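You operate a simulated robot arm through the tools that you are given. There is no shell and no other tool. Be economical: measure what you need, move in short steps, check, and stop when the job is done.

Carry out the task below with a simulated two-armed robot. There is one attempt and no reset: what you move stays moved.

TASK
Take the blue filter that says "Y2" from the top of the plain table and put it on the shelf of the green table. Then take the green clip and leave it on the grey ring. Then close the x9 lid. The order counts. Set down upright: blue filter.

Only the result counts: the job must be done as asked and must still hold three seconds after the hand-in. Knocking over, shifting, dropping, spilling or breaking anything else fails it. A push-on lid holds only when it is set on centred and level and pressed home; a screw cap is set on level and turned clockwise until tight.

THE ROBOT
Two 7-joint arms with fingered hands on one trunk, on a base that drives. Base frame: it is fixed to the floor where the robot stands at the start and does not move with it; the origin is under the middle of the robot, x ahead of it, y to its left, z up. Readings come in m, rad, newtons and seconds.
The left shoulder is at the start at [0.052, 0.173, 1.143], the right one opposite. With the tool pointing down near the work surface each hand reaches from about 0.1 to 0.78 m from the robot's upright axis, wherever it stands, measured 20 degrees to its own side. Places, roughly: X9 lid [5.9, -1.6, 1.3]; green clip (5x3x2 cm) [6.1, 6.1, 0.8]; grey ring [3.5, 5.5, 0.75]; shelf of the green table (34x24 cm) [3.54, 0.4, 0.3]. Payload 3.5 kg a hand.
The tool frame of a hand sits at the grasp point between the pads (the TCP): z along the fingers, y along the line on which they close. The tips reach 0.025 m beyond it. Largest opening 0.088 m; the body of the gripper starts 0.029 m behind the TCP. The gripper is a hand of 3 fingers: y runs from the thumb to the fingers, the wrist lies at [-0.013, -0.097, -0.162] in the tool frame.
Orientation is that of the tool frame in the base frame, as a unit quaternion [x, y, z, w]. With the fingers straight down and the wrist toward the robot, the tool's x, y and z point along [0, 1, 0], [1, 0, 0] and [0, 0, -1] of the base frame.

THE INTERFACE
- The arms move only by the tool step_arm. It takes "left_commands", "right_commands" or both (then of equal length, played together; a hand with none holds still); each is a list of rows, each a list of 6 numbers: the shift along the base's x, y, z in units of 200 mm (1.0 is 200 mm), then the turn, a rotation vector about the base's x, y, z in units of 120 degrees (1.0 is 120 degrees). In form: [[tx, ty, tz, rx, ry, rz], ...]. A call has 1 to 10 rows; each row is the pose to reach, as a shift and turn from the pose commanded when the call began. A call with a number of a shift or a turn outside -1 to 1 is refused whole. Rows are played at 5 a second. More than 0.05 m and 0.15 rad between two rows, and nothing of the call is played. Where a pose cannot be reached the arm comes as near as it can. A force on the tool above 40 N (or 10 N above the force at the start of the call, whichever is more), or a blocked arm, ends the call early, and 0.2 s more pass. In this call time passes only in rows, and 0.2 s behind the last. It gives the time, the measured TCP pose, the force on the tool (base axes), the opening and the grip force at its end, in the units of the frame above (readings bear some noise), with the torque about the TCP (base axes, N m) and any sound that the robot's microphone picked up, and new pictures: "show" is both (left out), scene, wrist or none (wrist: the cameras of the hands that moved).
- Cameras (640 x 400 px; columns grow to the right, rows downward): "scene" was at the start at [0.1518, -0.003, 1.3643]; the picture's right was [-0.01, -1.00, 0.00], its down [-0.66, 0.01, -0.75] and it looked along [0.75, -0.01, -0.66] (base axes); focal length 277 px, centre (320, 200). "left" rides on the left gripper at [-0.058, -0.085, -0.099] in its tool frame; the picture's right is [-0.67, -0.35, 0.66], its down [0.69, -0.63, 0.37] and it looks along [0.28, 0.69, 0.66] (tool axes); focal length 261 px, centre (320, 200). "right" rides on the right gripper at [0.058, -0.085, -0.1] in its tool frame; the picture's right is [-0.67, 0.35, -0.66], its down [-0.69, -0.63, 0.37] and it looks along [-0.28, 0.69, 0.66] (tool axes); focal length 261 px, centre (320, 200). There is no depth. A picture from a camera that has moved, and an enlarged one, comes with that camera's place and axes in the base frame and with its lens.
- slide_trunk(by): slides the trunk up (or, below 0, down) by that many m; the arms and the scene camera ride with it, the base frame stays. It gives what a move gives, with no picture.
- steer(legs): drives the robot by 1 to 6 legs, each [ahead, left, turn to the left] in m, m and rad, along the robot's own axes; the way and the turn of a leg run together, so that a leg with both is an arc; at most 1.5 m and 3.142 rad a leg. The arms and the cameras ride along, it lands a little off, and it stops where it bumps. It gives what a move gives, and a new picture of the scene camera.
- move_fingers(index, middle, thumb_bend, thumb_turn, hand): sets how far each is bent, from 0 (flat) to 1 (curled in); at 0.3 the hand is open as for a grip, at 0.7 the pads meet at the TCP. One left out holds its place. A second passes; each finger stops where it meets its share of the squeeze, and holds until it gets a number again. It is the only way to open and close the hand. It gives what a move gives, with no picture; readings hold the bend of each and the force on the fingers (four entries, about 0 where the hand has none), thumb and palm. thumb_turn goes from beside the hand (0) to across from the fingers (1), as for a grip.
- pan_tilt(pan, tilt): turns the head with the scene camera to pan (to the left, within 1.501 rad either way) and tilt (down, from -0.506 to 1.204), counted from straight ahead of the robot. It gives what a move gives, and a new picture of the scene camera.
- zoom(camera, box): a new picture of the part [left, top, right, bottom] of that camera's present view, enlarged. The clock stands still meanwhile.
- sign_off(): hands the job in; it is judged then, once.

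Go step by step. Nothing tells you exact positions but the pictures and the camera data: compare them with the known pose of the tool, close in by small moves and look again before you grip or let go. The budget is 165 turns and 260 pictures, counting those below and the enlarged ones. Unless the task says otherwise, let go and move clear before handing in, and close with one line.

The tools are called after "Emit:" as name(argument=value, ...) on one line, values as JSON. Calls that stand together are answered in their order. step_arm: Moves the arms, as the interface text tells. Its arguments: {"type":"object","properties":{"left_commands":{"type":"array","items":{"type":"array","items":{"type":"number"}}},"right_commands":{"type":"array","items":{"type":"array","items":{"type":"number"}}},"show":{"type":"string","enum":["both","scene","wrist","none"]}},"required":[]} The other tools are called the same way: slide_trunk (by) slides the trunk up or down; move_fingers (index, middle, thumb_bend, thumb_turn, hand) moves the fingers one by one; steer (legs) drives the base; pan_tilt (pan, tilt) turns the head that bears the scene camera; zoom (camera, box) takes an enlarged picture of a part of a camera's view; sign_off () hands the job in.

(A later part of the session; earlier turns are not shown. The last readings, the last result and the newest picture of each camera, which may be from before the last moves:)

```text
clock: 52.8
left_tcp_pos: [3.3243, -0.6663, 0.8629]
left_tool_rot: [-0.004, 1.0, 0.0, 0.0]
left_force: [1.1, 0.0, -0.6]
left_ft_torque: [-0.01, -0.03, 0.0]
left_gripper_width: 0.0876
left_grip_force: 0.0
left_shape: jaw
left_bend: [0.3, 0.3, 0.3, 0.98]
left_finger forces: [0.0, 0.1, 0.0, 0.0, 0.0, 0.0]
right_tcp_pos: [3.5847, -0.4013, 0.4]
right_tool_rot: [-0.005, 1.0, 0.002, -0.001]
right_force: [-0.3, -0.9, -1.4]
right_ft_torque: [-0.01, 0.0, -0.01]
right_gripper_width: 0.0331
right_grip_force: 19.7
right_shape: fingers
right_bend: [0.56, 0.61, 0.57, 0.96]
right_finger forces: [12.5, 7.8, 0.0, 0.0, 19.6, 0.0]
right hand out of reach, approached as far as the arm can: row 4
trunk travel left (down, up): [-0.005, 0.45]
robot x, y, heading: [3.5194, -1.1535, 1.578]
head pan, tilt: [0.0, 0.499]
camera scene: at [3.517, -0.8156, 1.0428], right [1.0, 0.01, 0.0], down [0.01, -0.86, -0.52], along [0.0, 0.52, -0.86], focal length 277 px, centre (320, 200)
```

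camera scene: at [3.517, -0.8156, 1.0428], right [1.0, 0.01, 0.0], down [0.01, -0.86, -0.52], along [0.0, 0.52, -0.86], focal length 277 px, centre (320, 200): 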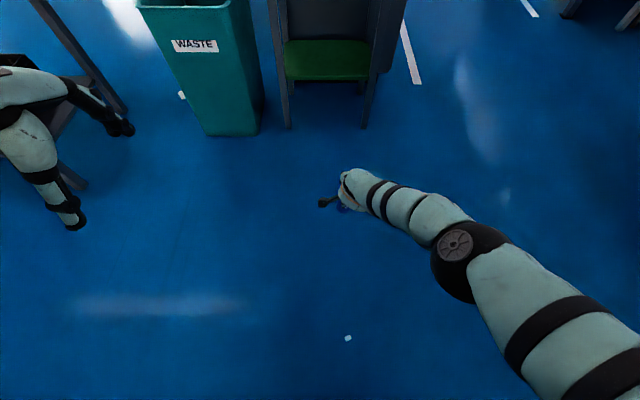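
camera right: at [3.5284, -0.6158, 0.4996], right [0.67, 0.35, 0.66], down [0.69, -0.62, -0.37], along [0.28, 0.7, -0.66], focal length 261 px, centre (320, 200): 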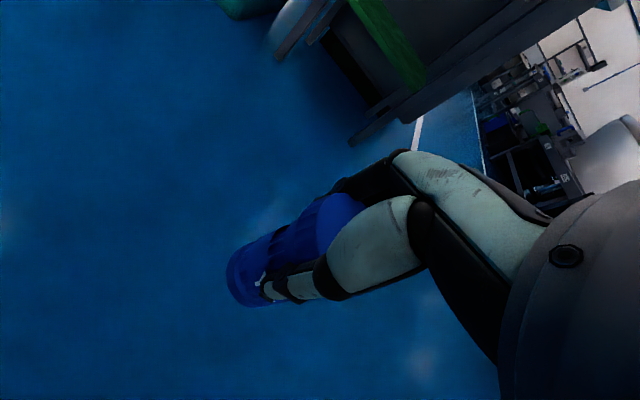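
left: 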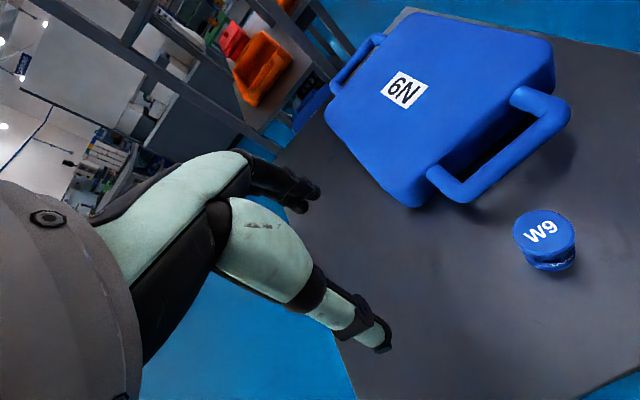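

Extended like this, the forearm trails back and to the right, which clears the leg. I'll drive forward with the arm held in this pose.

Emit:
steer(legs=[[0.45, 0.05, 0]])

Emit:
pan_tilt(pan=0, tilt=0.2)

Emit:
zoom(camera="right", box=[0, 0, 640, 400])

```text
clock: 55.5
left_tcp_pos: [3.2725, -0.2135, 0.8632]
left_tool_rot: [-0.004, 1.0, -0.001, 0.0]
left_force: [0.1, 0.0, -0.3]
left_ft_torque: [-0.01, 0.0, 0.01]
left_gripper_width: 0.0879
left_grip_force: 0.0
left_shape: jaw
left_bend: [0.3, 0.3, 0.3, 0.98]
left_finger forces: [0.0, 0.1, 0.0, 0.0, 0.0, 0.1]
right_tcp_pos: [3.5337, 0.0525, 0.4002]
right_tool_rot: [-0.004, 1.0, 0.003, 0.0]
right_force: [0.4, -0.3, -1.6]
right_ft_torque: [0.0, 0.01, -0.01]
right_gripper_width: 0.0333
right_grip_force: 19.7
right_shape: fingers
right_bend: [0.56, 0.61, 0.57, 0.96]
right_finger forces: [12.5, 7.9, 0.1, 0.0, 19.6, 0.0]
trunk travel left (down, up): [-0.005, 0.45]
robot x, y, heading: [3.4743, -0.7019, 1.577]
head pan, tilt: [0.0, 0.499]
camera scene: at [3.4647, -0.3632, 1.0427], right [1.0, 0.01, 0.0], down [0.0, -0.86, -0.52], along [0.0, 0.52, -0.86], focal length 277 px, centre (320, 200)
```

scene: 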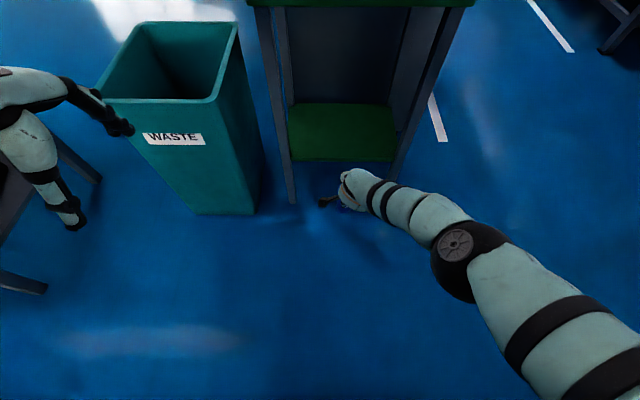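

```text
clock: 56.3
left_tcp_pos: [3.2736, -0.2144, 0.8632]
left_tool_rot: [-0.004, 1.0, 0.001, -0.001]
left_force: [0.0, -0.5, -0.1]
left_ft_torque: [0.03, 0.02, -0.01]
left_gripper_width: 0.0879
left_grip_force: 0.1
left_shape: jaw
left_bend: [0.3, 0.3, 0.3, 0.98]
left_finger forces: [0.0, 0.0, 0.0, 0.1, 0.0, 0.1]
right_tcp_pos: [3.5337, 0.0508, 0.3999]
right_tool_rot: [-0.004, 1.0, 0.002, 0.0]
right_force: [0.2, 0.6, -0.5]
right_ft_torque: [0.01, 0.01, 0.0]
right_gripper_width: 0.0332
right_grip_force: 20.5
right_shape: fingers
right_bend: [0.56, 0.61, 0.57, 0.96]
right_finger forces: [12.5, 7.8, 0.1, 0.1, 19.6, 0.0]
trunk travel left (down, up): [-0.005, 0.45]
robot x, y, heading: [3.4687, -0.6981, 1.578]
head pan, tilt: [0.0, 0.201]
camera scene: at [3.4647, -0.3479, 1.0656], right [1.0, 0.01, 0.0], down [0.0, -0.67, -0.75], along [0.0, 0.75, -0.67], focal length 277 px, centre (320, 200)
```

scene: 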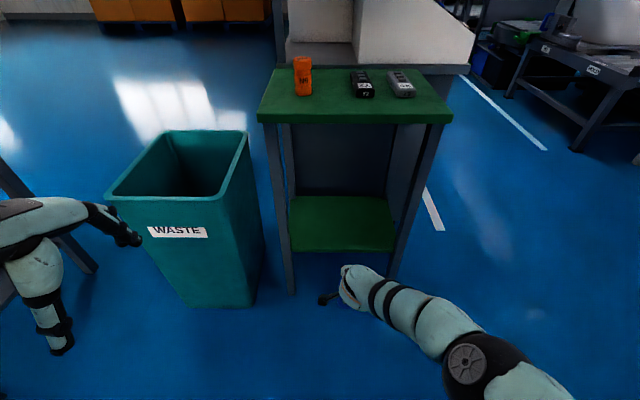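

```text
1.00 times, centred on (320, 200) of right (not enlarged: the box is as wide or as high as the picture)
camera zoom: at [3.4765, -0.0347, 0.4987], right [0.67, 0.35, 0.66], down [0.69, -0.62, -0.37], along [0.28, 0.7, -0.66], focal length 261 px, centre (320, 200)
```

zoom: 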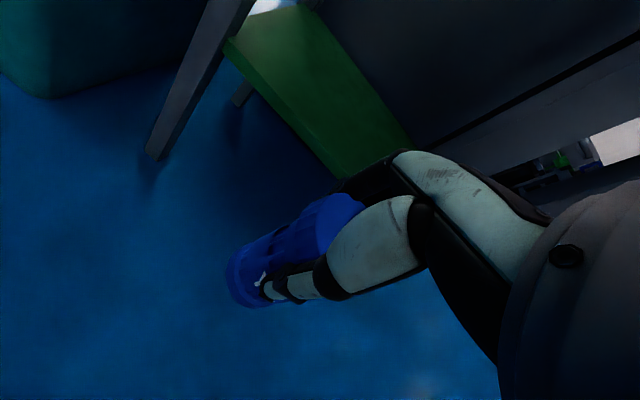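

The shelf edge is at y of about 0.257 and z of about 0.285, and the filter bottom is about 4 cm above it. I'll drive 0.31 m further in.

Emit:
steer(legs=[[0.31, 0, 0]])

Emit:
zoom(camera="right", box=[0, 0, 640, 400])

```text
clock: 58.4
left_tcp_pos: [3.2656, 0.1014, 0.863]
left_tool_rot: [-0.008, 1.0, -0.001, -0.001]
left_force: [0.1, 0.2, 0.2]
left_ft_torque: [0.03, 0.01, 0.02]
left_gripper_width: 0.0872
left_grip_force: 0.1
left_shape: jaw
left_bend: [0.3, 0.3, 0.3, 0.98]
left_finger forces: [0.1, 0.0, 0.0, 0.0, 0.0, 0.0]
right_tcp_pos: [3.5257, 0.369, 0.4003]
right_tool_rot: [-0.007, 1.0, 0.003, 0.0]
right_force: [-0.7, -0.1, -1.7]
right_ft_torque: [0.0, -0.01, -0.01]
right_gripper_width: 0.0333
right_grip_force: 20.2
right_shape: fingers
right_bend: [0.56, 0.61, 0.57, 0.96]
right_finger forces: [12.5, 7.8, 0.0, 0.0, 19.6, 0.0]
trunk travel left (down, up): [-0.005, 0.45]
robot x, y, heading: [3.4651, -0.3836, 1.586]
head pan, tilt: [0.0, 0.201]
camera scene: at [3.459, -0.0309, 1.0654], right [1.0, 0.01, 0.0], down [0.01, -0.67, -0.75], along [-0.01, 0.75, -0.67], focal length 277 px, centre (320, 200)
```

scene: 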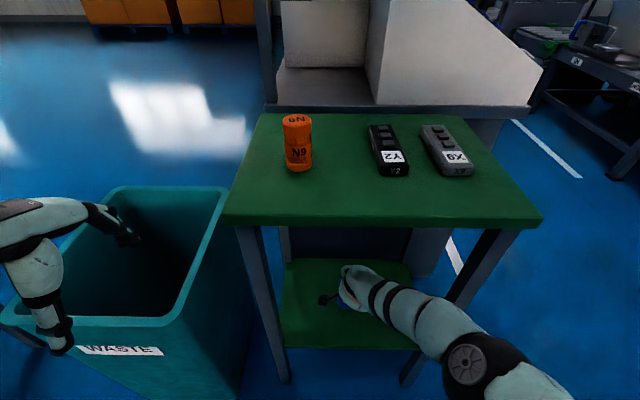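

```text
1.00 times, centred on (320, 200) of right (not enlarged: the box is as wide or as high as the picture)
camera zoom: at [3.4684, 0.2819, 0.4982], right [0.66, 0.36, 0.66], down [0.69, -0.62, -0.37], along [0.27, 0.7, -0.66], focal length 261 px, centre (320, 200)
```

zoom: 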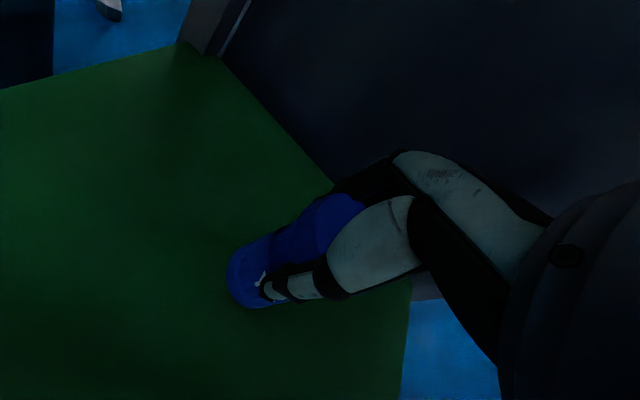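

The filter hangs over the shelf with margin all round. I'll lower it gently until it touches.

Emit:
step_arm(right_commands=[[0, -0.02, -0.03, 0, 0, 0], [0, -0.04, -0.06, 0, 0, 0], [0, -0.06, -0.09, 0, 0, 0], [0, -0.08, -0.12, 0, 0, 0], [0, -0.08, -0.14, 0, 0, 0], [0, -0.08, -0.16, 0, 0, 0], [0, -0.08, -0.18, 0, 0, 0], [0, -0.08, -0.2, 0, 0, 0]], show="wrist")

```text
clock: 60.2
left_tcp_pos: [3.2648, 0.0999, 0.8633]
left_tool_rot: [-0.006, 1.0, 0.0, 0.0]
left_force: [1.1, 0.1, 0.4]
left_ft_torque: [0.01, -0.01, -0.02]
left_gripper_width: 0.0876
left_grip_force: 0.0
left_shape: jaw
left_bend: [0.3, 0.3, 0.3, 0.98]
left_finger forces: [0.2, 0.0, 0.1, 0.0, 0.0, 0.0]
right_tcp_pos: [3.5256, 0.353, 0.373]
right_tool_rot: [-0.008, 1.0, 0.004, 0.0]
right_force: [-1.9, 0.0, 5.0]
right_ft_torque: [0.09, 0.02, -0.01]
right_gripper_width: 0.0331
right_grip_force: 20.9
right_shape: fingers
right_bend: [0.56, 0.61, 0.57, 0.95]
right_finger forces: [12.6, 8.3, 0.0, 0.0, 20.2, 0.0]
right hand out of reach, approached as far as the arm can: row 6, 7, 8
trunk travel left (down, up): [-0.005, 0.45]
robot x, y, heading: [3.4637, -0.3832, 1.586]
head pan, tilt: [0.0, 0.201]
camera right: at [3.4684, 0.2659, 0.4719], right [0.66, 0.35, 0.66], down [0.69, -0.62, -0.37], along [0.27, 0.7, -0.66], focal length 261 px, centre (320, 200)
```

right: 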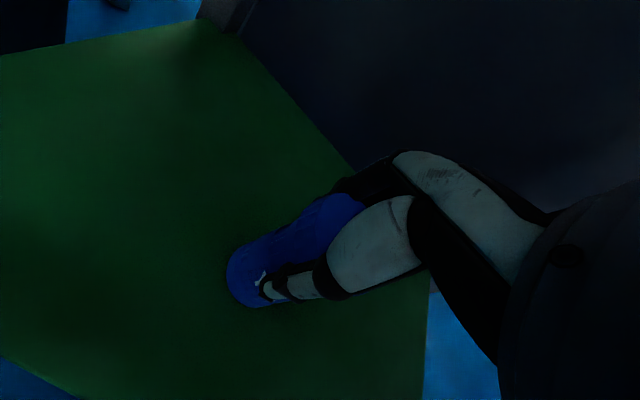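

The force rose to about 5 N upward, so the filter has touched down. I'll open the hand part way and check.

Emit:
move_fingers(hand="right", index=0.47, middle=0.5, thumb_bend=0.48)

Emit:
zoom(camera="right", box=[180, 140, 440, 340])

```text
clock: 61.2
left_tcp_pos: [3.2648, 0.1004, 0.8632]
left_tool_rot: [-0.007, 1.0, 0.0, 0.0]
left_force: [0.7, -0.6, -0.3]
left_ft_torque: [0.01, 0.0, 0.0]
left_gripper_width: 0.0877
left_grip_force: 0.1
left_shape: jaw
left_bend: [0.3, 0.3, 0.3, 0.98]
left_finger forces: [0.0, 0.0, 0.1, 0.1, 0.0, 0.0]
right_tcp_pos: [3.5253, 0.3532, 0.3729]
right_tool_rot: [-0.007, 1.0, 0.003, -0.001]
right_force: [-0.6, 0.1, -0.6]
right_ft_torque: [0.01, -0.01, -0.01]
right_gripper_width: 0.0473
right_grip_force: 0.3
right_shape: fingers
right_bend: [0.47, 0.5, 0.48, 0.97]
right_finger forces: [0.1, 0.0, 0.0, 0.0, 0.4, 0.0]
trunk travel left (down, up): [-0.005, 0.45]
robot x, y, heading: [3.463, -0.3853, 1.58]
head pan, tilt: [0.0, 0.201]
```

```text
2.00 times, centred on (310, 240) of right
camera zoom: at [3.4687, 0.266, 0.4711], right [0.66, 0.35, 0.66], down [0.69, -0.62, -0.37], along [0.27, 0.7, -0.66], focal length 521 px, centre (340, 120)
```

zoom: 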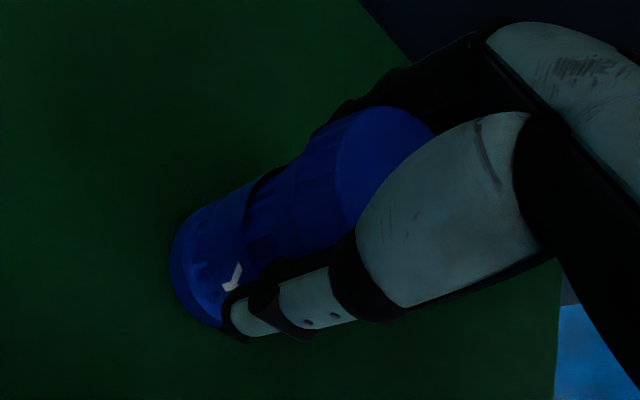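

It stands free. I'll open fully, then raise straight up.

Emit:
move_fingers(hand="right", index=0.3, middle=0.3, thumb_bend=0.3)

Emit:
step_arm(right_commands=[[0, 0, 0.1, 0, 0, 0], [0, 0, 0.2, 0, 0, 0], [0, 0, 0.3, 0, 0, 0], [0, 0, 0.4, 0, 0, 0]])

```text
clock: 62.2
left_tcp_pos: [3.2662, 0.1003, 0.8633]
left_tool_rot: [-0.006, 1.0, 0.001, 0.0]
left_force: [0.2, 0.4, -0.3]
left_ft_torque: [0.01, -0.02, -0.02]
left_gripper_width: 0.0878
left_grip_force: 0.1
left_shape: jaw
left_bend: [0.3, 0.3, 0.3, 0.98]
left_finger forces: [0.0, 0.0, 0.0, 0.0, 0.0, 0.0]
right_tcp_pos: [3.526, 0.3534, 0.3731]
right_tool_rot: [-0.007, 1.0, 0.003, 0.0]
right_force: [0.9, -0.2, -0.3]
right_ft_torque: [0.0, -0.01, 0.0]
right_gripper_width: 0.0843
right_grip_force: 0.0
right_shape: fingers
right_bend: [0.3, 0.3, 0.3, 0.97]
right_finger forces: [0.0, 0.0, 0.0, 0.1, 0.1, 0.0]
trunk travel left (down, up): [-0.005, 0.45]
robot x, y, heading: [3.4654, -0.3844, 1.584]
head pan, tilt: [0.0, 0.201]
```

```text
clock: 63.2
left_tcp_pos: [3.265, 0.1003, 0.8625]
left_tool_rot: [-0.007, 1.0, 0.0, 0.0]
left_force: [0.2, 0.2, 0.8]
left_ft_torque: [0.0, -0.02, -0.02]
left_gripper_width: 0.0877
left_grip_force: 0.1
left_shape: jaw
left_bend: [0.3, 0.3, 0.3, 0.98]
left_finger forces: [0.0, 0.0, 0.1, 0.0, 0.1, 0.1]
right_tcp_pos: [3.5261, 0.3542, 0.4537]
right_tool_rot: [-0.007, 1.0, 0.002, 0.0]
right_force: [0.0, 0.8, 0.6]
right_ft_torque: [0.02, -0.01, -0.03]
right_gripper_width: 0.0846
right_grip_force: 0.1
right_shape: fingers
right_bend: [0.3, 0.3, 0.3, 0.97]
right_finger forces: [0.0, 0.0, 0.1, 0.0, 0.1, 0.0]
trunk travel left (down, up): [-0.005, 0.45]
robot x, y, heading: [3.4664, -0.3838, 1.584]
head pan, tilt: [0.0, 0.201]
camera scene: at [3.459, -0.0321, 1.0659], right [1.0, 0.01, 0.0], down [0.01, -0.66, -0.75], along [-0.01, 0.75, -0.66], focal length 277 px, centre (320, 200)
camera right: at [3.4691, 0.2661, 0.5518], right [0.67, 0.35, 0.66], down [0.69, -0.62, -0.37], along [0.28, 0.7, -0.66], focal length 261 px, centre (320, 200)
```

scene: 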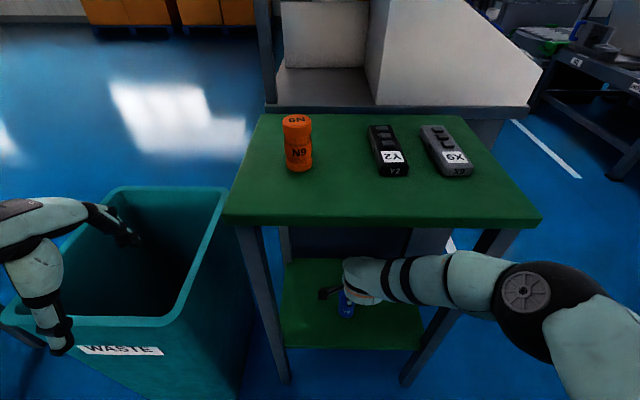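
right: 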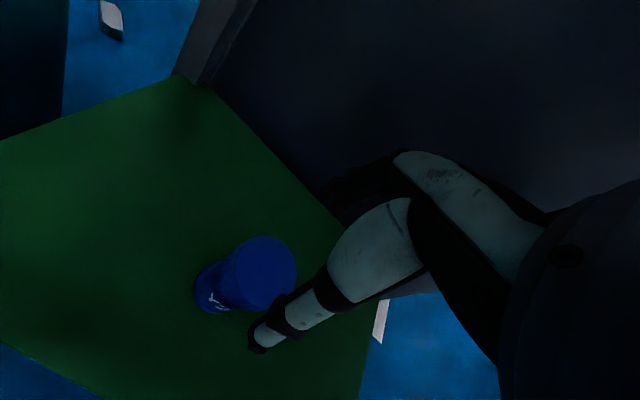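

The filter stands upright on the shelf and the fingertips are about 4 cm above its top. I'll back straight out and look.

Emit:
steer(legs=[[-0.75, 0, 0]])

Emit:
zoom(camera="scene", box=[220, 80, 440, 300])

```text
clock: 67.2
left_tcp_pos: [3.2779, -0.6413, 0.8628]
left_tool_rot: [-0.002, 1.0, 0.0, 0.0]
left_force: [-0.1, 0.0, 0.0]
left_ft_torque: [0.03, 0.0, 0.0]
left_gripper_width: 0.0876
left_grip_force: 0.0
left_shape: jaw
left_bend: [0.3, 0.3, 0.3, 0.98]
left_finger forces: [0.0, 0.1, 0.0, 0.0, 0.1, 0.0]
right_tcp_pos: [3.5396, -0.3907, 0.454]
right_tool_rot: [-0.003, 1.0, 0.003, -0.001]
right_force: [-0.5, -0.8, -0.9]
right_ft_torque: [0.02, 0.05, 0.03]
right_gripper_width: 0.0845
right_grip_force: 0.0
right_shape: fingers
right_bend: [0.3, 0.3, 0.3, 0.97]
right_finger forces: [0.1, 0.0, 0.0, 0.0, 0.0, 0.1]
trunk travel left (down, up): [-0.005, 0.45]
robot x, y, heading: [3.4759, -1.1288, 1.58]
head pan, tilt: [0.0, 0.201]
camera scene: at [3.4687, -0.7754, 1.0659], right [1.0, 0.0, 0.0], down [0.0, -0.66, -0.75], along [0.0, 0.75, -0.66], focal length 277 px, centre (320, 200)
```

scene: 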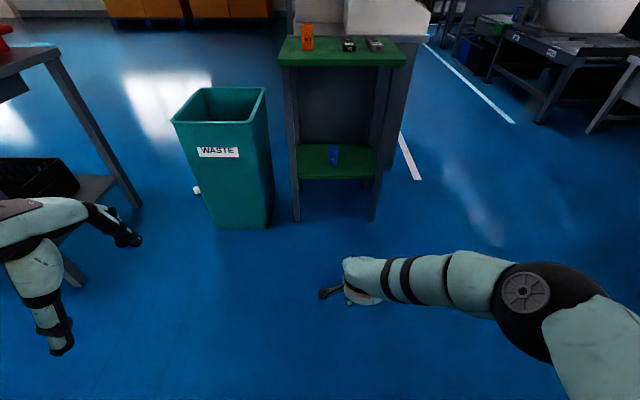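

```text
1.82 times, centred on (330, 190) of scene
camera zoom: at [3.4687, -0.7754, 1.0659], right [1.0, 0.0, 0.0], down [0.0, -0.66, -0.75], along [0.0, 0.75, -0.66], focal length 504 px, centre (302, 218)
```

zoom: 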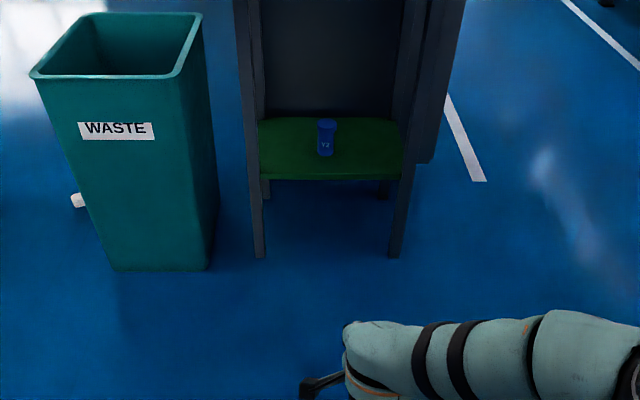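

The filter stands on the shelf. Next come the clip and the ring, so I raise the trunk and arm and retract the hand for travel.

Emit:
slide_trunk(by=0.22)

Emit:
step_arm(right_commands=[[0, -0.1, 0.2, 0, 0, 0], [0, -0.2, 0.4, 0, 0, 0], [0, -0.3, 0.6, 0, 0, 0], [0, -0.4, 0.8, 0, 0, 0], [0, -0.5, 1, 0, 0, 0]], show="none")

Emit:
step_arm(right_commands=[[0.05, -0.1, 0.2, 0, 0, 0], [0.1, -0.3, 0.4, 0, 0, 0], [0.2, -0.5, 0.6, 0, 0, 0], [0.3, -0.7, 0.7, 0, 0, 0], [0.45, -0.85, 0.7, 0, 0, 0]], show="none")

Emit:
pan_tilt(pan=0, tilt=0.25)

Emit:
pan_tilt(pan=-0.8, tilt=0.1)

```text
clock: 69.6
left_tcp_pos: [3.2761, -0.6403, 1.0823]
left_tool_rot: [-0.003, 1.0, -0.001, 0.0]
left_force: [0.1, -0.2, 0.2]
left_ft_torque: [-0.01, 0.02, 0.0]
left_gripper_width: 0.0877
left_grip_force: 0.1
left_shape: jaw
left_bend: [0.3, 0.3, 0.3, 0.98]
left_finger forces: [0.0, 0.0, 0.0, 0.0, 0.0, 0.0]
right_tcp_pos: [3.5388, -0.3708, 0.8744]
right_tool_rot: [-0.003, 0.992, 0.13, -0.001]
right_force: [-0.3, 0.5, -0.1]
right_ft_torque: [-0.03, -0.03, 0.03]
right_gripper_width: 0.0845
right_grip_force: 0.1
right_shape: fingers
right_bend: [0.3, 0.3, 0.3, 0.97]
right_finger forces: [0.2, 0.0, 0.0, 0.0, 0.1, 0.0]
trunk travel left (down, up): [-0.225, 0.23]
robot x, y, heading: [3.4723, -1.1281, 1.575]
head pan, tilt: [0.0, 0.201]
```

```text
clock: 70.8
left_tcp_pos: [3.2774, -0.6407, 1.0846]
left_tool_rot: [-0.003, 1.0, 0.001, 0.0]
left_force: [0.0, 0.1, -0.3]
left_ft_torque: [-0.01, 0.0, 0.01]
left_gripper_width: 0.0876
left_grip_force: 0.2
left_shape: jaw
left_bend: [0.3, 0.3, 0.3, 0.98]
left_finger forces: [0.0, 0.1, 0.0, 0.1, 0.1, 0.1]
right_tcp_pos: [3.5411, -0.4721, 1.0775]
right_tool_rot: [-0.003, 0.991, 0.132, -0.001]
right_force: [0.4, 0.6, 0.5]
right_ft_torque: [0.0, -0.01, 0.02]
right_gripper_width: 0.0843
right_grip_force: 0.2
right_shape: fingers
right_bend: [0.3, 0.3, 0.3, 0.97]
right_finger forces: [0.0, 0.1, 0.1, 0.0, 0.0, 0.0]
trunk travel left (down, up): [-0.225, 0.23]
robot x, y, heading: [3.47, -1.1324, 1.571]
head pan, tilt: [0.0, 0.201]
```

```text
refused: row 2 steps farther than a row can; nothing moved
```

```text
clock: 71.4
left_tcp_pos: [3.2756, -0.6401, 1.0843]
left_tool_rot: [-0.003, 1.0, 0.0, 0.0]
left_force: [-0.3, -0.5, -0.5]
left_ft_torque: [0.0, -0.03, -0.01]
left_gripper_width: 0.0876
left_grip_force: 0.0
left_shape: jaw
left_bend: [0.3, 0.3, 0.3, 0.98]
left_finger forces: [0.1, 0.0, 0.0, 0.0, 0.0, 0.1]
right_tcp_pos: [3.5418, -0.472, 1.0763]
right_tool_rot: [-0.002, 0.991, 0.131, 0.0]
right_force: [-0.8, -0.9, 0.3]
right_ft_torque: [-0.01, 0.03, -0.01]
right_gripper_width: 0.0844
right_grip_force: 0.0
right_shape: fingers
right_bend: [0.3, 0.3, 0.3, 0.97]
right_finger forces: [0.0, 0.1, 0.1, 0.0, 0.0, 0.0]
trunk travel left (down, up): [-0.225, 0.23]
robot x, y, heading: [3.4733, -1.1276, 1.572]
head pan, tilt: [0.0, 0.25]
camera scene: at [3.4694, -0.968, 1.3936], right [1.0, 0.0, 0.0], down [0.0, -0.38, -0.93], along [0.0, 0.93, -0.38], focal length 277 px, centre (320, 200)
```

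scene: 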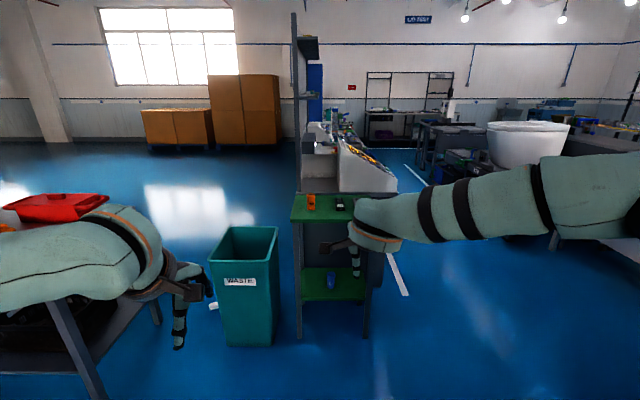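

```text
clock: 72.5
left_tcp_pos: [3.2764, -0.6417, 1.0845]
left_tool_rot: [-0.003, 1.0, 0.0, 0.001]
left_force: [-0.2, -0.5, 0.1]
left_ft_torque: [0.02, 0.0, 0.01]
left_gripper_width: 0.0876
left_grip_force: 0.1
left_shape: jaw
left_bend: [0.3, 0.3, 0.3, 0.98]
left_finger forces: [0.0, 0.1, 0.1, 0.1, 0.1, 0.0]
right_tcp_pos: [3.5411, -0.4692, 1.0767]
right_tool_rot: [-0.003, 0.991, 0.131, -0.001]
right_force: [-0.3, 0.3, 0.3]
right_ft_torque: [0.03, -0.01, 0.02]
right_gripper_width: 0.0845
right_grip_force: 0.0
right_shape: fingers
right_bend: [0.3, 0.3, 0.3, 0.97]
right_finger forces: [0.1, 0.1, 0.0, 0.0, 0.0, 0.0]
trunk travel left (down, up): [-0.225, 0.23]
robot x, y, heading: [3.4719, -1.1257, 1.575]
head pan, tilt: [-0.799, 0.099]
camera scene: at [3.5353, -0.9945, 1.4114], right [0.7, -0.71, 0.1], down [-0.07, -0.21, -0.98], along [0.71, 0.68, -0.2], focal length 277 px, centre (320, 200)
```

scene: 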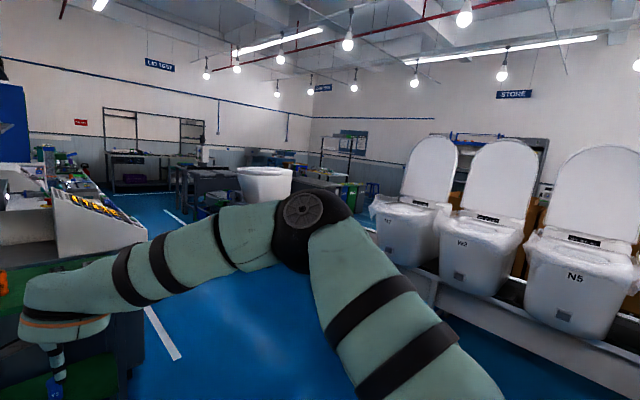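

Toilets with lids stand along the right side, and X9 should be one of them. I'll level the hand, go over to the aisle and head north.

Emit:
step_arm(right_commands=[[0, 0, 0, -0.065, 0, 0], [0, 0, 0, -0.1255, 0, 0]], show="none")

Emit:
steer(legs=[[0, -0.95, 0], [1.3, 0, 0]])

Emit:
pan_tilt(pan=-0.2, tilt=0.25)

```text
clock: 73.1
left_tcp_pos: [3.2761, -0.6409, 1.083]
left_tool_rot: [-0.002, 1.0, -0.001, 0.0]
left_force: [0.8, 0.3, 0.3]
left_ft_torque: [-0.03, 0.01, 0.01]
left_gripper_width: 0.0876
left_grip_force: 0.0
left_shape: jaw
left_bend: [0.3, 0.3, 0.3, 0.98]
left_finger forces: [0.0, 0.0, 0.0, 0.0, 0.1, 0.1]
right_tcp_pos: [3.5397, -0.4704, 1.0759]
right_tool_rot: [-0.003, 1.0, -0.002, -0.001]
right_force: [0.2, -0.1, 0.6]
right_ft_torque: [-0.01, 0.01, 0.01]
right_gripper_width: 0.0847
right_grip_force: 0.1
right_shape: fingers
right_bend: [0.3, 0.3, 0.3, 0.97]
right_finger forces: [0.1, 0.1, 0.0, 0.0, 0.0, 0.0]
trunk travel left (down, up): [-0.225, 0.23]
robot x, y, heading: [3.469, -1.127, 1.576]
head pan, tilt: [-0.799, 0.099]
```

```text
clock: 84.2
left_tcp_pos: [4.2769, 0.6558, 1.0841]
left_tool_rot: [0.014, 1.0, -0.001, 0.0]
left_force: [-0.4, 0.3, -1.0]
left_ft_torque: [0.01, -0.02, -0.01]
left_gripper_width: 0.0875
left_grip_force: 0.1
left_shape: jaw
left_bend: [0.3, 0.3, 0.3, 0.98]
left_finger forces: [0.0, 0.1, 0.0, 0.1, 0.1, 0.0]
right_tcp_pos: [4.5469, 0.8174, 1.0757]
right_tool_rot: [0.014, 1.0, 0.0, -0.001]
right_force: [0.0, 0.2, -0.7]
right_ft_torque: [0.03, 0.03, 0.02]
right_gripper_width: 0.0847
right_grip_force: 0.1
right_shape: fingers
right_bend: [0.3, 0.3, 0.3, 0.97]
right_finger forces: [0.0, 0.0, 0.0, 0.0, 0.0, 0.0]
trunk travel left (down, up): [-0.225, 0.23]
robot x, y, heading: [4.4534, 0.1643, 1.542]
head pan, tilt: [-0.799, 0.099]
camera scene: at [4.525, 0.2933, 1.4115], right [0.68, -0.73, 0.1], down [-0.08, -0.21, -0.98], along [0.73, 0.65, -0.2], focal length 277 px, centre (320, 200)
```

scene: 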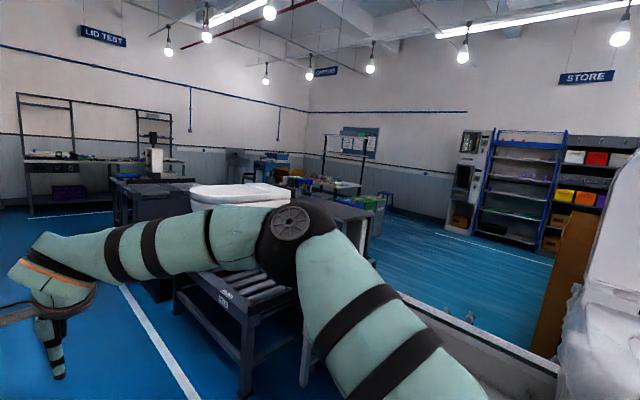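

```text
clock: 85.2
left_tcp_pos: [4.2773, 0.6555, 1.0838]
left_tool_rot: [0.014, 1.0, 0.0, 0.0]
left_force: [0.3, -0.3, 0.1]
left_ft_torque: [-0.02, 0.02, 0.01]
left_gripper_width: 0.0875
left_grip_force: 0.0
left_shape: jaw
left_bend: [0.3, 0.3, 0.3, 0.98]
left_finger forces: [0.0, 0.1, 0.0, 0.0, 0.0, 0.0]
right_tcp_pos: [4.5459, 0.8159, 1.0773]
right_tool_rot: [0.014, 1.0, 0.0, -0.001]
right_force: [-0.3, -0.3, -0.2]
right_ft_torque: [-0.03, 0.01, -0.01]
right_gripper_width: 0.0845
right_grip_force: 0.1
right_shape: fingers
right_bend: [0.3, 0.3, 0.3, 0.97]
right_finger forces: [0.0, 0.0, 0.0, 0.0, 0.0, 0.0]
trunk travel left (down, up): [-0.225, 0.23]
robot x, y, heading: [4.4562, 0.1656, 1.548]
head pan, tilt: [-0.201, 0.25]
camera scene: at [4.4785, 0.3198, 1.3939], right [0.97, -0.23, 0.03], down [-0.06, -0.37, -0.93], along [0.22, 0.9, -0.38], focal length 277 px, centre (320, 200)
```

scene: 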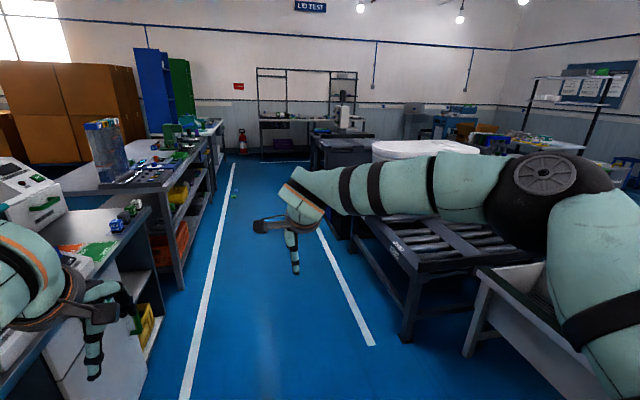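

A marked aisle runs north, x from about 4.1 to 5.1. I'll drive along it.

Emit:
steer(legs=[[1.5, 0, 0.025], [1.3, 0, 0]])

Emit:
pan_tilt(pan=-0.9, tilt=0.3)

Emit:
pan_tilt(pan=0.4, tilt=0.3)

```text
clock: 99.0
left_tcp_pos: [4.2932, 3.4872, 1.0836]
left_tool_rot: [0.0, 1.0, 0.0, 0.0]
left_force: [1.1, -0.2, -1.1]
left_ft_torque: [0.05, -0.01, -0.03]
left_gripper_width: 0.0878
left_grip_force: 0.0
left_shape: jaw
left_bend: [0.3, 0.3, 0.3, 0.98]
left_finger forces: [0.0, 0.0, 0.0, 0.1, 0.1, 0.0]
right_tcp_pos: [4.5585, 3.6555, 1.0755]
right_tool_rot: [0.0, 1.0, 0.0, -0.001]
right_force: [-0.3, 1.0, -0.7]
right_ft_torque: [0.02, 0.02, -0.01]
right_gripper_width: 0.0844
right_grip_force: 0.0
right_shape: fingers
right_bend: [0.3, 0.3, 0.3, 0.97]
right_finger forces: [0.1, 0.1, 0.0, 0.1, 0.0, 0.1]
trunk travel left (down, up): [-0.225, 0.23]
robot x, y, heading: [4.4856, 2.9996, 1.574]
head pan, tilt: [-0.201, 0.25]
camera scene: at [4.5033, 3.1562, 1.3939], right [0.98, -0.2, 0.03], down [-0.05, -0.38, -0.93], along [0.19, 0.91, -0.38], focal length 277 px, centre (320, 200)
```

scene: 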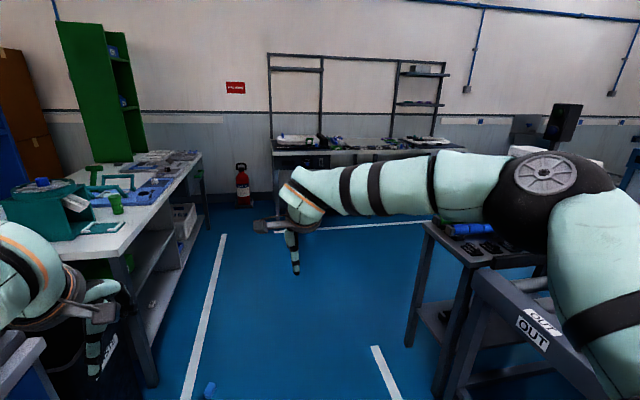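

```text
clock: 100.0
left_tcp_pos: [4.2938, 3.4869, 1.0835]
left_tool_rot: [0.0, 1.0, 0.0, 0.0]
left_force: [0.0, -0.1, 0.3]
left_ft_torque: [-0.01, -0.02, 0.02]
left_gripper_width: 0.0875
left_grip_force: 0.0
left_shape: jaw
left_bend: [0.3, 0.3, 0.3, 0.98]
left_finger forces: [0.0, 0.1, 0.1, 0.0, 0.1, 0.1]
right_tcp_pos: [4.5572, 3.6536, 1.0753]
right_tool_rot: [0.0, 1.0, -0.001, 0.0]
right_force: [-1.0, 0.4, 0.3]
right_ft_torque: [-0.01, 0.01, -0.02]
right_gripper_width: 0.0845
right_grip_force: 0.0
right_shape: fingers
right_bend: [0.3, 0.3, 0.3, 0.97]
right_finger forces: [0.0, 0.0, 0.0, 0.1, 0.0, 0.1]
trunk travel left (down, up): [-0.225, 0.23]
robot x, y, heading: [4.484, 3.0003, 1.57]
head pan, tilt: [-0.901, 0.3]
camera scene: at [4.5578, 3.1225, 1.3939], right [0.62, -0.78, 0.11], down [-0.23, -0.32, -0.92], along [0.75, 0.55, -0.38], focal length 277 px, centre (320, 200)
```

scene: 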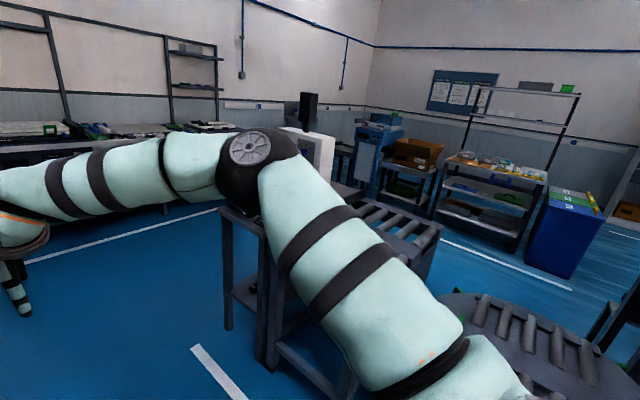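

```text
clock: 101.5
left_tcp_pos: [4.2942, 3.4861, 1.0828]
left_tool_rot: [0.0, 1.0, 0.001, 0.0]
left_force: [0.5, -0.3, -0.2]
left_ft_torque: [0.01, -0.01, 0.0]
left_gripper_width: 0.0875
left_grip_force: 0.1
left_shape: jaw
left_bend: [0.3, 0.3, 0.3, 0.98]
left_finger forces: [0.0, 0.1, 0.1, 0.1, 0.0, 0.0]
right_tcp_pos: [4.5579, 3.6552, 1.0754]
right_tool_rot: [-0.001, 1.0, 0.0, -0.001]
right_force: [0.0, 0.1, 0.3]
right_ft_torque: [0.0, 0.0, 0.0]
right_gripper_width: 0.0844
right_grip_force: 0.0
right_shape: fingers
right_bend: [0.3, 0.3, 0.3, 0.97]
right_finger forces: [0.0, 0.0, 0.0, 0.0, 0.0, 0.0]
trunk travel left (down, up): [-0.225, 0.23]
robot x, y, heading: [4.487, 2.9975, 1.566]
head pan, tilt: [0.4, 0.3]
camera scene: at [4.4484, 3.1505, 1.3899], right [0.92, 0.38, -0.05], down [0.11, -0.4, -0.91], along [-0.37, 0.83, -0.42], focal length 277 px, centre (320, 200)
```

scene: 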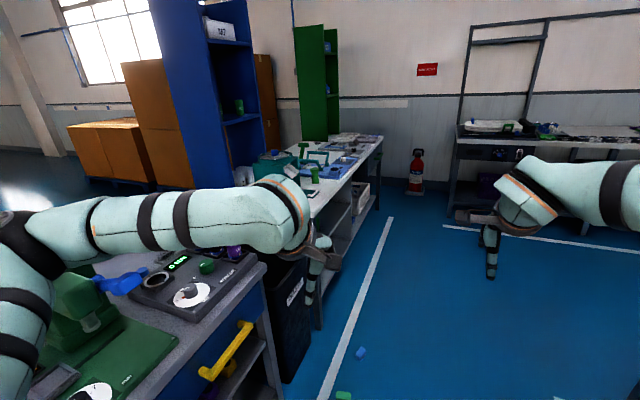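

The clip should be on the back-wall bench at right, and the ring on the bench at left. I'll drive further up the aisle.

Emit:
steer(legs=[[1.2, 0, 0]])

Emit:
pan_tilt(pan=-0.6, tilt=0.35)

Emit:
pan_tilt(pan=0.5, tilt=0.4)

```text
clock: 107.7
left_tcp_pos: [4.3107, 4.711, 1.0844]
left_tool_rot: [0.008, 1.0, 0.0, 0.0]
left_force: [-0.4, -0.3, 0.1]
left_ft_torque: [0.01, 0.02, -0.03]
left_gripper_width: 0.0876
left_grip_force: 0.1
left_shape: jaw
left_bend: [0.3, 0.3, 0.3, 0.98]
left_finger forces: [0.0, 0.0, 0.0, 0.1, 0.0, 0.1]
right_tcp_pos: [4.578, 4.8744, 1.0761]
right_tool_rot: [0.007, 1.0, 0.001, -0.001]
right_force: [0.6, 0.5, -0.6]
right_ft_torque: [-0.01, -0.02, -0.02]
right_gripper_width: 0.0847
right_grip_force: 0.0
right_shape: fingers
right_bend: [0.3, 0.3, 0.3, 0.97]
right_finger forces: [0.1, 0.0, 0.1, 0.1, 0.1, 0.1]
trunk travel left (down, up): [-0.225, 0.23]
robot x, y, heading: [4.4974, 4.2217, 1.557]
head pan, tilt: [0.4, 0.3]
camera scene: at [4.4613, 4.3727, 1.39], right [0.93, 0.37, -0.05], down [0.11, -0.41, -0.91], along [-0.36, 0.84, -0.42], focal length 277 px, centre (320, 200)
```

scene: 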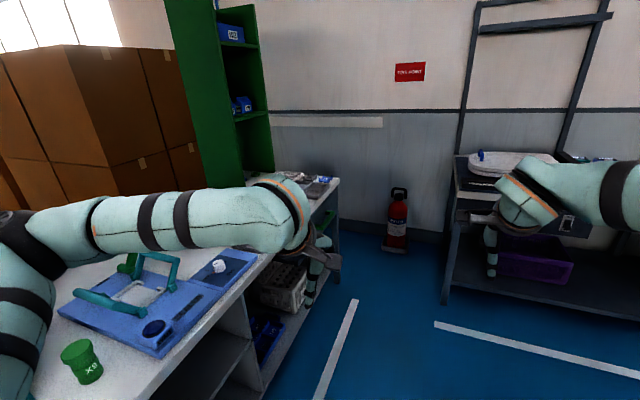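

```text
clock: 108.9
left_tcp_pos: [4.3115, 4.7124, 1.0815]
left_tool_rot: [0.007, 1.0, -0.001, 0.0]
left_force: [-0.3, 0.0, 0.0]
left_ft_torque: [0.01, -0.03, 0.03]
left_gripper_width: 0.0876
left_grip_force: 0.0
left_shape: jaw
left_bend: [0.3, 0.3, 0.3, 0.98]
left_finger forces: [0.1, 0.0, 0.0, 0.0, 0.1, 0.0]
right_tcp_pos: [4.5775, 4.8758, 1.0752]
right_tool_rot: [0.007, 1.0, 0.0, 0.0]
right_force: [-0.1, -0.3, -0.7]
right_ft_torque: [0.02, 0.03, 0.0]
right_gripper_width: 0.0845
right_grip_force: 0.1
right_shape: fingers
right_bend: [0.3, 0.3, 0.3, 0.97]
right_finger forces: [0.0, 0.0, 0.0, 0.0, 0.0, 0.0]
trunk travel left (down, up): [-0.225, 0.23]
robot x, y, heading: [4.4941, 4.2187, 1.553]
head pan, tilt: [-0.6, 0.351]
camera scene: at [4.55, 4.3619, 1.3865], right [0.82, -0.57, 0.08], down [-0.2, -0.41, -0.89], along [0.54, 0.71, -0.45], focal length 277 px, centre (320, 200)
```

scene: 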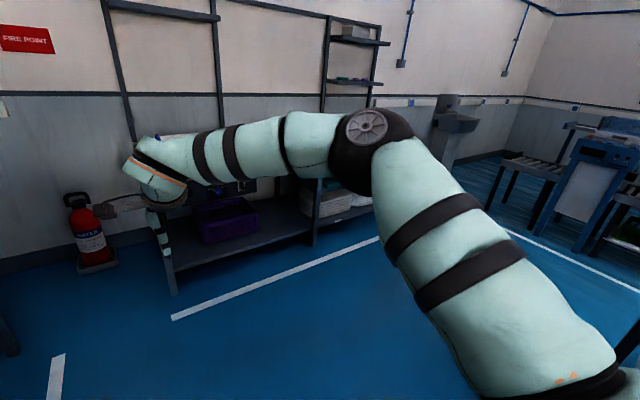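

```text
clock: 110.3
left_tcp_pos: [4.3111, 4.7098, 1.0821]
left_tool_rot: [0.006, 1.0, 0.0, 0.0]
left_force: [0.8, 0.1, -0.3]
left_ft_torque: [0.0, 0.01, -0.01]
left_gripper_width: 0.0877
left_grip_force: 0.1
left_shape: jaw
left_bend: [0.3, 0.3, 0.3, 0.98]
left_finger forces: [0.0, 0.0, 0.0, 0.1, 0.1, 0.1]
right_tcp_pos: [4.5782, 4.8756, 1.0749]
right_tool_rot: [0.007, 1.0, 0.0, 0.0]
right_force: [-0.2, -0.2, -0.1]
right_ft_torque: [0.0, -0.05, 0.0]
right_gripper_width: 0.0846
right_grip_force: 0.0
right_shape: fingers
right_bend: [0.3, 0.3, 0.3, 0.97]
right_finger forces: [0.1, 0.1, 0.1, 0.0, 0.1, 0.0]
trunk travel left (down, up): [-0.225, 0.23]
robot x, y, heading: [4.4966, 4.2218, 1.56]
head pan, tilt: [0.499, 0.4]
camera scene: at [4.4533, 4.3671, 1.3814], right [0.89, 0.46, -0.07], down [0.18, -0.47, -0.86], along [-0.43, 0.75, -0.5], focal length 277 px, centre (320, 200)
```

scene: 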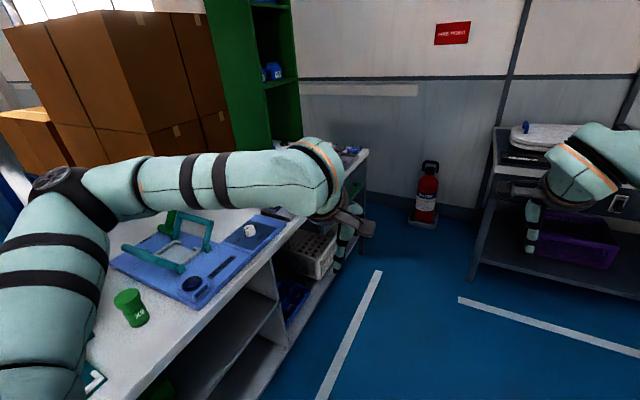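

The back bench front is near y = 5.88. I'll go up in front of it and slide right to about x = 6.0.

Emit:
steer(legs=[[0.85, 0, 0.015], [0, -1.4, 0]])

Emit:
pan_tilt(pan=0, tilt=0.5)

```text
clock: 121.5
left_tcp_pos: [5.7361, 5.5655, 1.0839]
left_tool_rot: [-0.016, 1.0, 0.0, 0.0]
left_force: [-0.2, 0.3, -0.4]
left_ft_torque: [0.03, 0.02, -0.02]
left_gripper_width: 0.0877
left_grip_force: 0.0
left_shape: jaw
left_bend: [0.3, 0.3, 0.3, 0.98]
left_finger forces: [0.0, 0.0, 0.0, 0.0, 0.0, 0.0]
right_tcp_pos: [5.9948, 5.7416, 1.0755]
right_tool_rot: [-0.017, 1.0, 0.0, 0.0]
right_force: [-1.0, -0.1, 0.1]
right_ft_torque: [-0.03, 0.02, -0.01]
right_gripper_width: 0.0846
right_grip_force: 0.0
right_shape: fingers
right_bend: [0.3, 0.3, 0.3, 0.97]
right_finger forces: [0.0, 0.1, 0.1, 0.0, 0.0, 0.0]
trunk travel left (down, up): [-0.225, 0.23]
robot x, y, heading: [5.944, 5.0862, 1.606]
head pan, tilt: [0.499, 0.4]
camera scene: at [5.895, 5.2283, 1.3814], right [0.86, 0.5, -0.07], down [0.2, -0.46, -0.86], along [-0.46, 0.73, -0.5], focal length 277 px, centre (320, 200)
```

scene: 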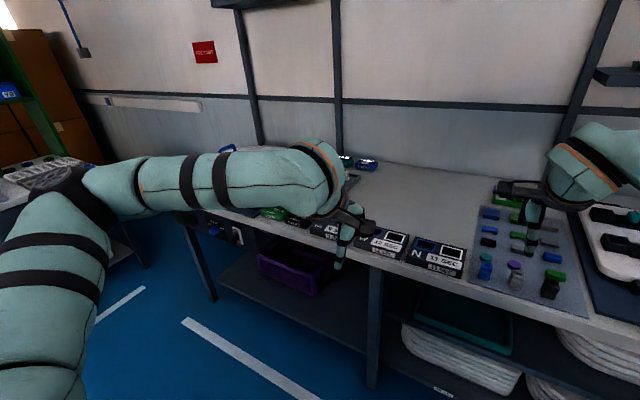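

```text
clock: 122.4
left_tcp_pos: [5.7369, 5.5641, 1.0841]
left_tool_rot: [-0.017, 1.0, 0.001, 0.0]
left_force: [-0.5, -0.2, 0.0]
left_ft_torque: [0.02, -0.04, 0.0]
left_gripper_width: 0.0877
left_grip_force: 0.0
left_shape: jaw
left_bend: [0.3, 0.3, 0.3, 0.98]
left_finger forces: [0.0, 0.0, 0.0, 0.0, 0.0, 0.1]
right_tcp_pos: [5.9953, 5.7426, 1.0754]
right_tool_rot: [-0.017, 1.0, 0.0, -0.001]
right_force: [0.4, 0.1, 0.4]
right_ft_torque: [0.0, -0.03, 0.0]
right_gripper_width: 0.0846
right_grip_force: 0.1
right_shape: fingers
right_bend: [0.3, 0.3, 0.3, 0.97]
right_finger forces: [0.0, 0.0, 0.1, 0.0, 0.1, 0.0]
trunk travel left (down, up): [-0.225, 0.23]
robot x, y, heading: [5.9448, 5.0852, 1.6]
head pan, tilt: [0.0, 0.499]
camera scene: at [5.939, 5.2379, 1.371], right [1.0, 0.03, 0.0], down [0.02, -0.6, -0.8], along [-0.03, 0.8, -0.6], focal length 277 px, centre (320, 200)
```

scene: 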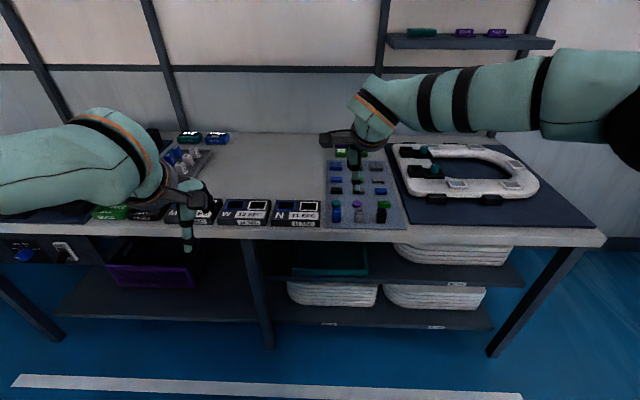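

There's a mat with many small clips at about x 6.1. The hand is in the way, so I'll pull it back and zoom on the mat.

Emit:
step_arm(right_commands=[[0.2, 0, 0, 0, 0, 0], [0.4, -0.05, 0, 0, 0, 0], [0.6, -0.15, 0, 0, 0, 0], [0.8, -0.25, 0, 0, 0, 0], [1, -0.35, 0, 0, 0, 0]], show="none")

Emit:
zoom(camera="scene", box=[300, 120, 460, 240])

```text
clock: 123.6
left_tcp_pos: [5.7381, 5.5653, 1.0832]
left_tool_rot: [-0.017, 1.0, 0.0, 0.0]
left_force: [0.2, 0.8, -0.2]
left_ft_torque: [0.0, 0.0, 0.02]
left_gripper_width: 0.0878
left_grip_force: 0.0
left_shape: jaw
left_bend: [0.3, 0.3, 0.3, 0.98]
left_finger forces: [0.1, 0.1, 0.1, 0.0, 0.0, 0.0]
right_tcp_pos: [6.1956, 5.6705, 1.0742]
right_tool_rot: [-0.017, 1.0, 0.0, -0.001]
right_force: [0.0, 0.3, -0.1]
right_ft_torque: [0.01, 0.06, 0.02]
right_gripper_width: 0.0847
right_grip_force: 0.1
right_shape: fingers
right_bend: [0.3, 0.3, 0.3, 0.97]
right_finger forces: [0.1, 0.0, 0.0, 0.0, 0.0, 0.1]
trunk travel left (down, up): [-0.225, 0.23]
robot x, y, heading: [5.943, 5.0839, 1.6]
head pan, tilt: [0.0, 0.499]
```

```text
3.33 times, centred on (380, 180) of scene
camera zoom: at [5.9409, 5.237, 1.3712], right [1.0, 0.03, 0.0], down [0.02, -0.6, -0.8], along [-0.03, 0.8, -0.6], focal length 924 px, centre (120, 267)
```

zoom: 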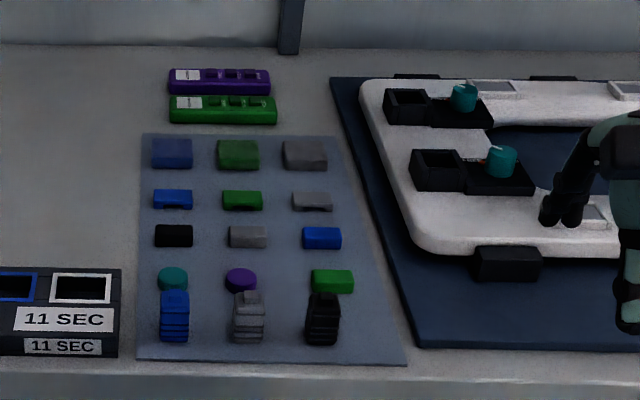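

There are several green pieces on the mat, so I'll zoom closer to tell which one is the clip.

Emit:
zoom(camera="scene", box=[330, 150, 410, 210])

Emit:
zoom(camera="right", box=[0, 0, 640, 400])

```text
6.67 times, centred on (370, 180) of scene
camera zoom: at [5.9409, 5.237, 1.3712], right [1.0, 0.03, 0.0], down [0.02, -0.6, -0.8], along [-0.03, 0.8, -0.6], focal length 1848 px, centre (-13, 333)
```

zoom: 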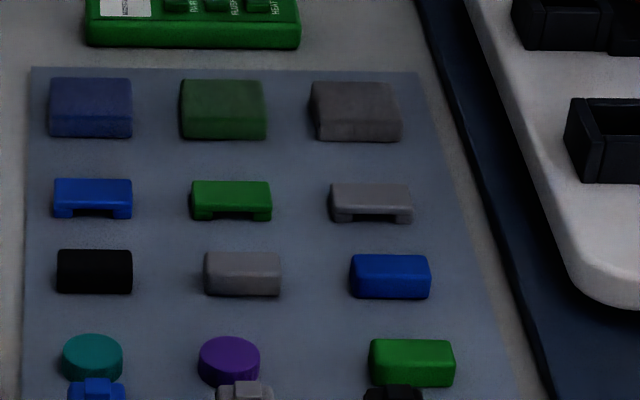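

```text
1.00 times, centred on (320, 200) of right (not enlarged: the box is as wide or as high as the picture)
camera zoom: at [6.1416, 5.5831, 1.173], right [0.66, 0.37, 0.65], down [0.71, -0.61, -0.37], along [0.26, 0.7, -0.66], focal length 261 px, centre (320, 200)
```

zoom: 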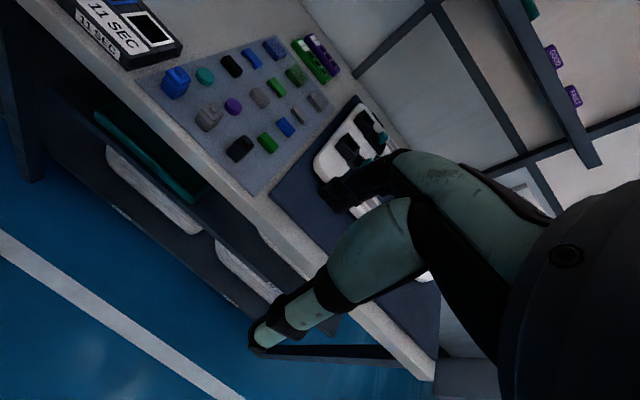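

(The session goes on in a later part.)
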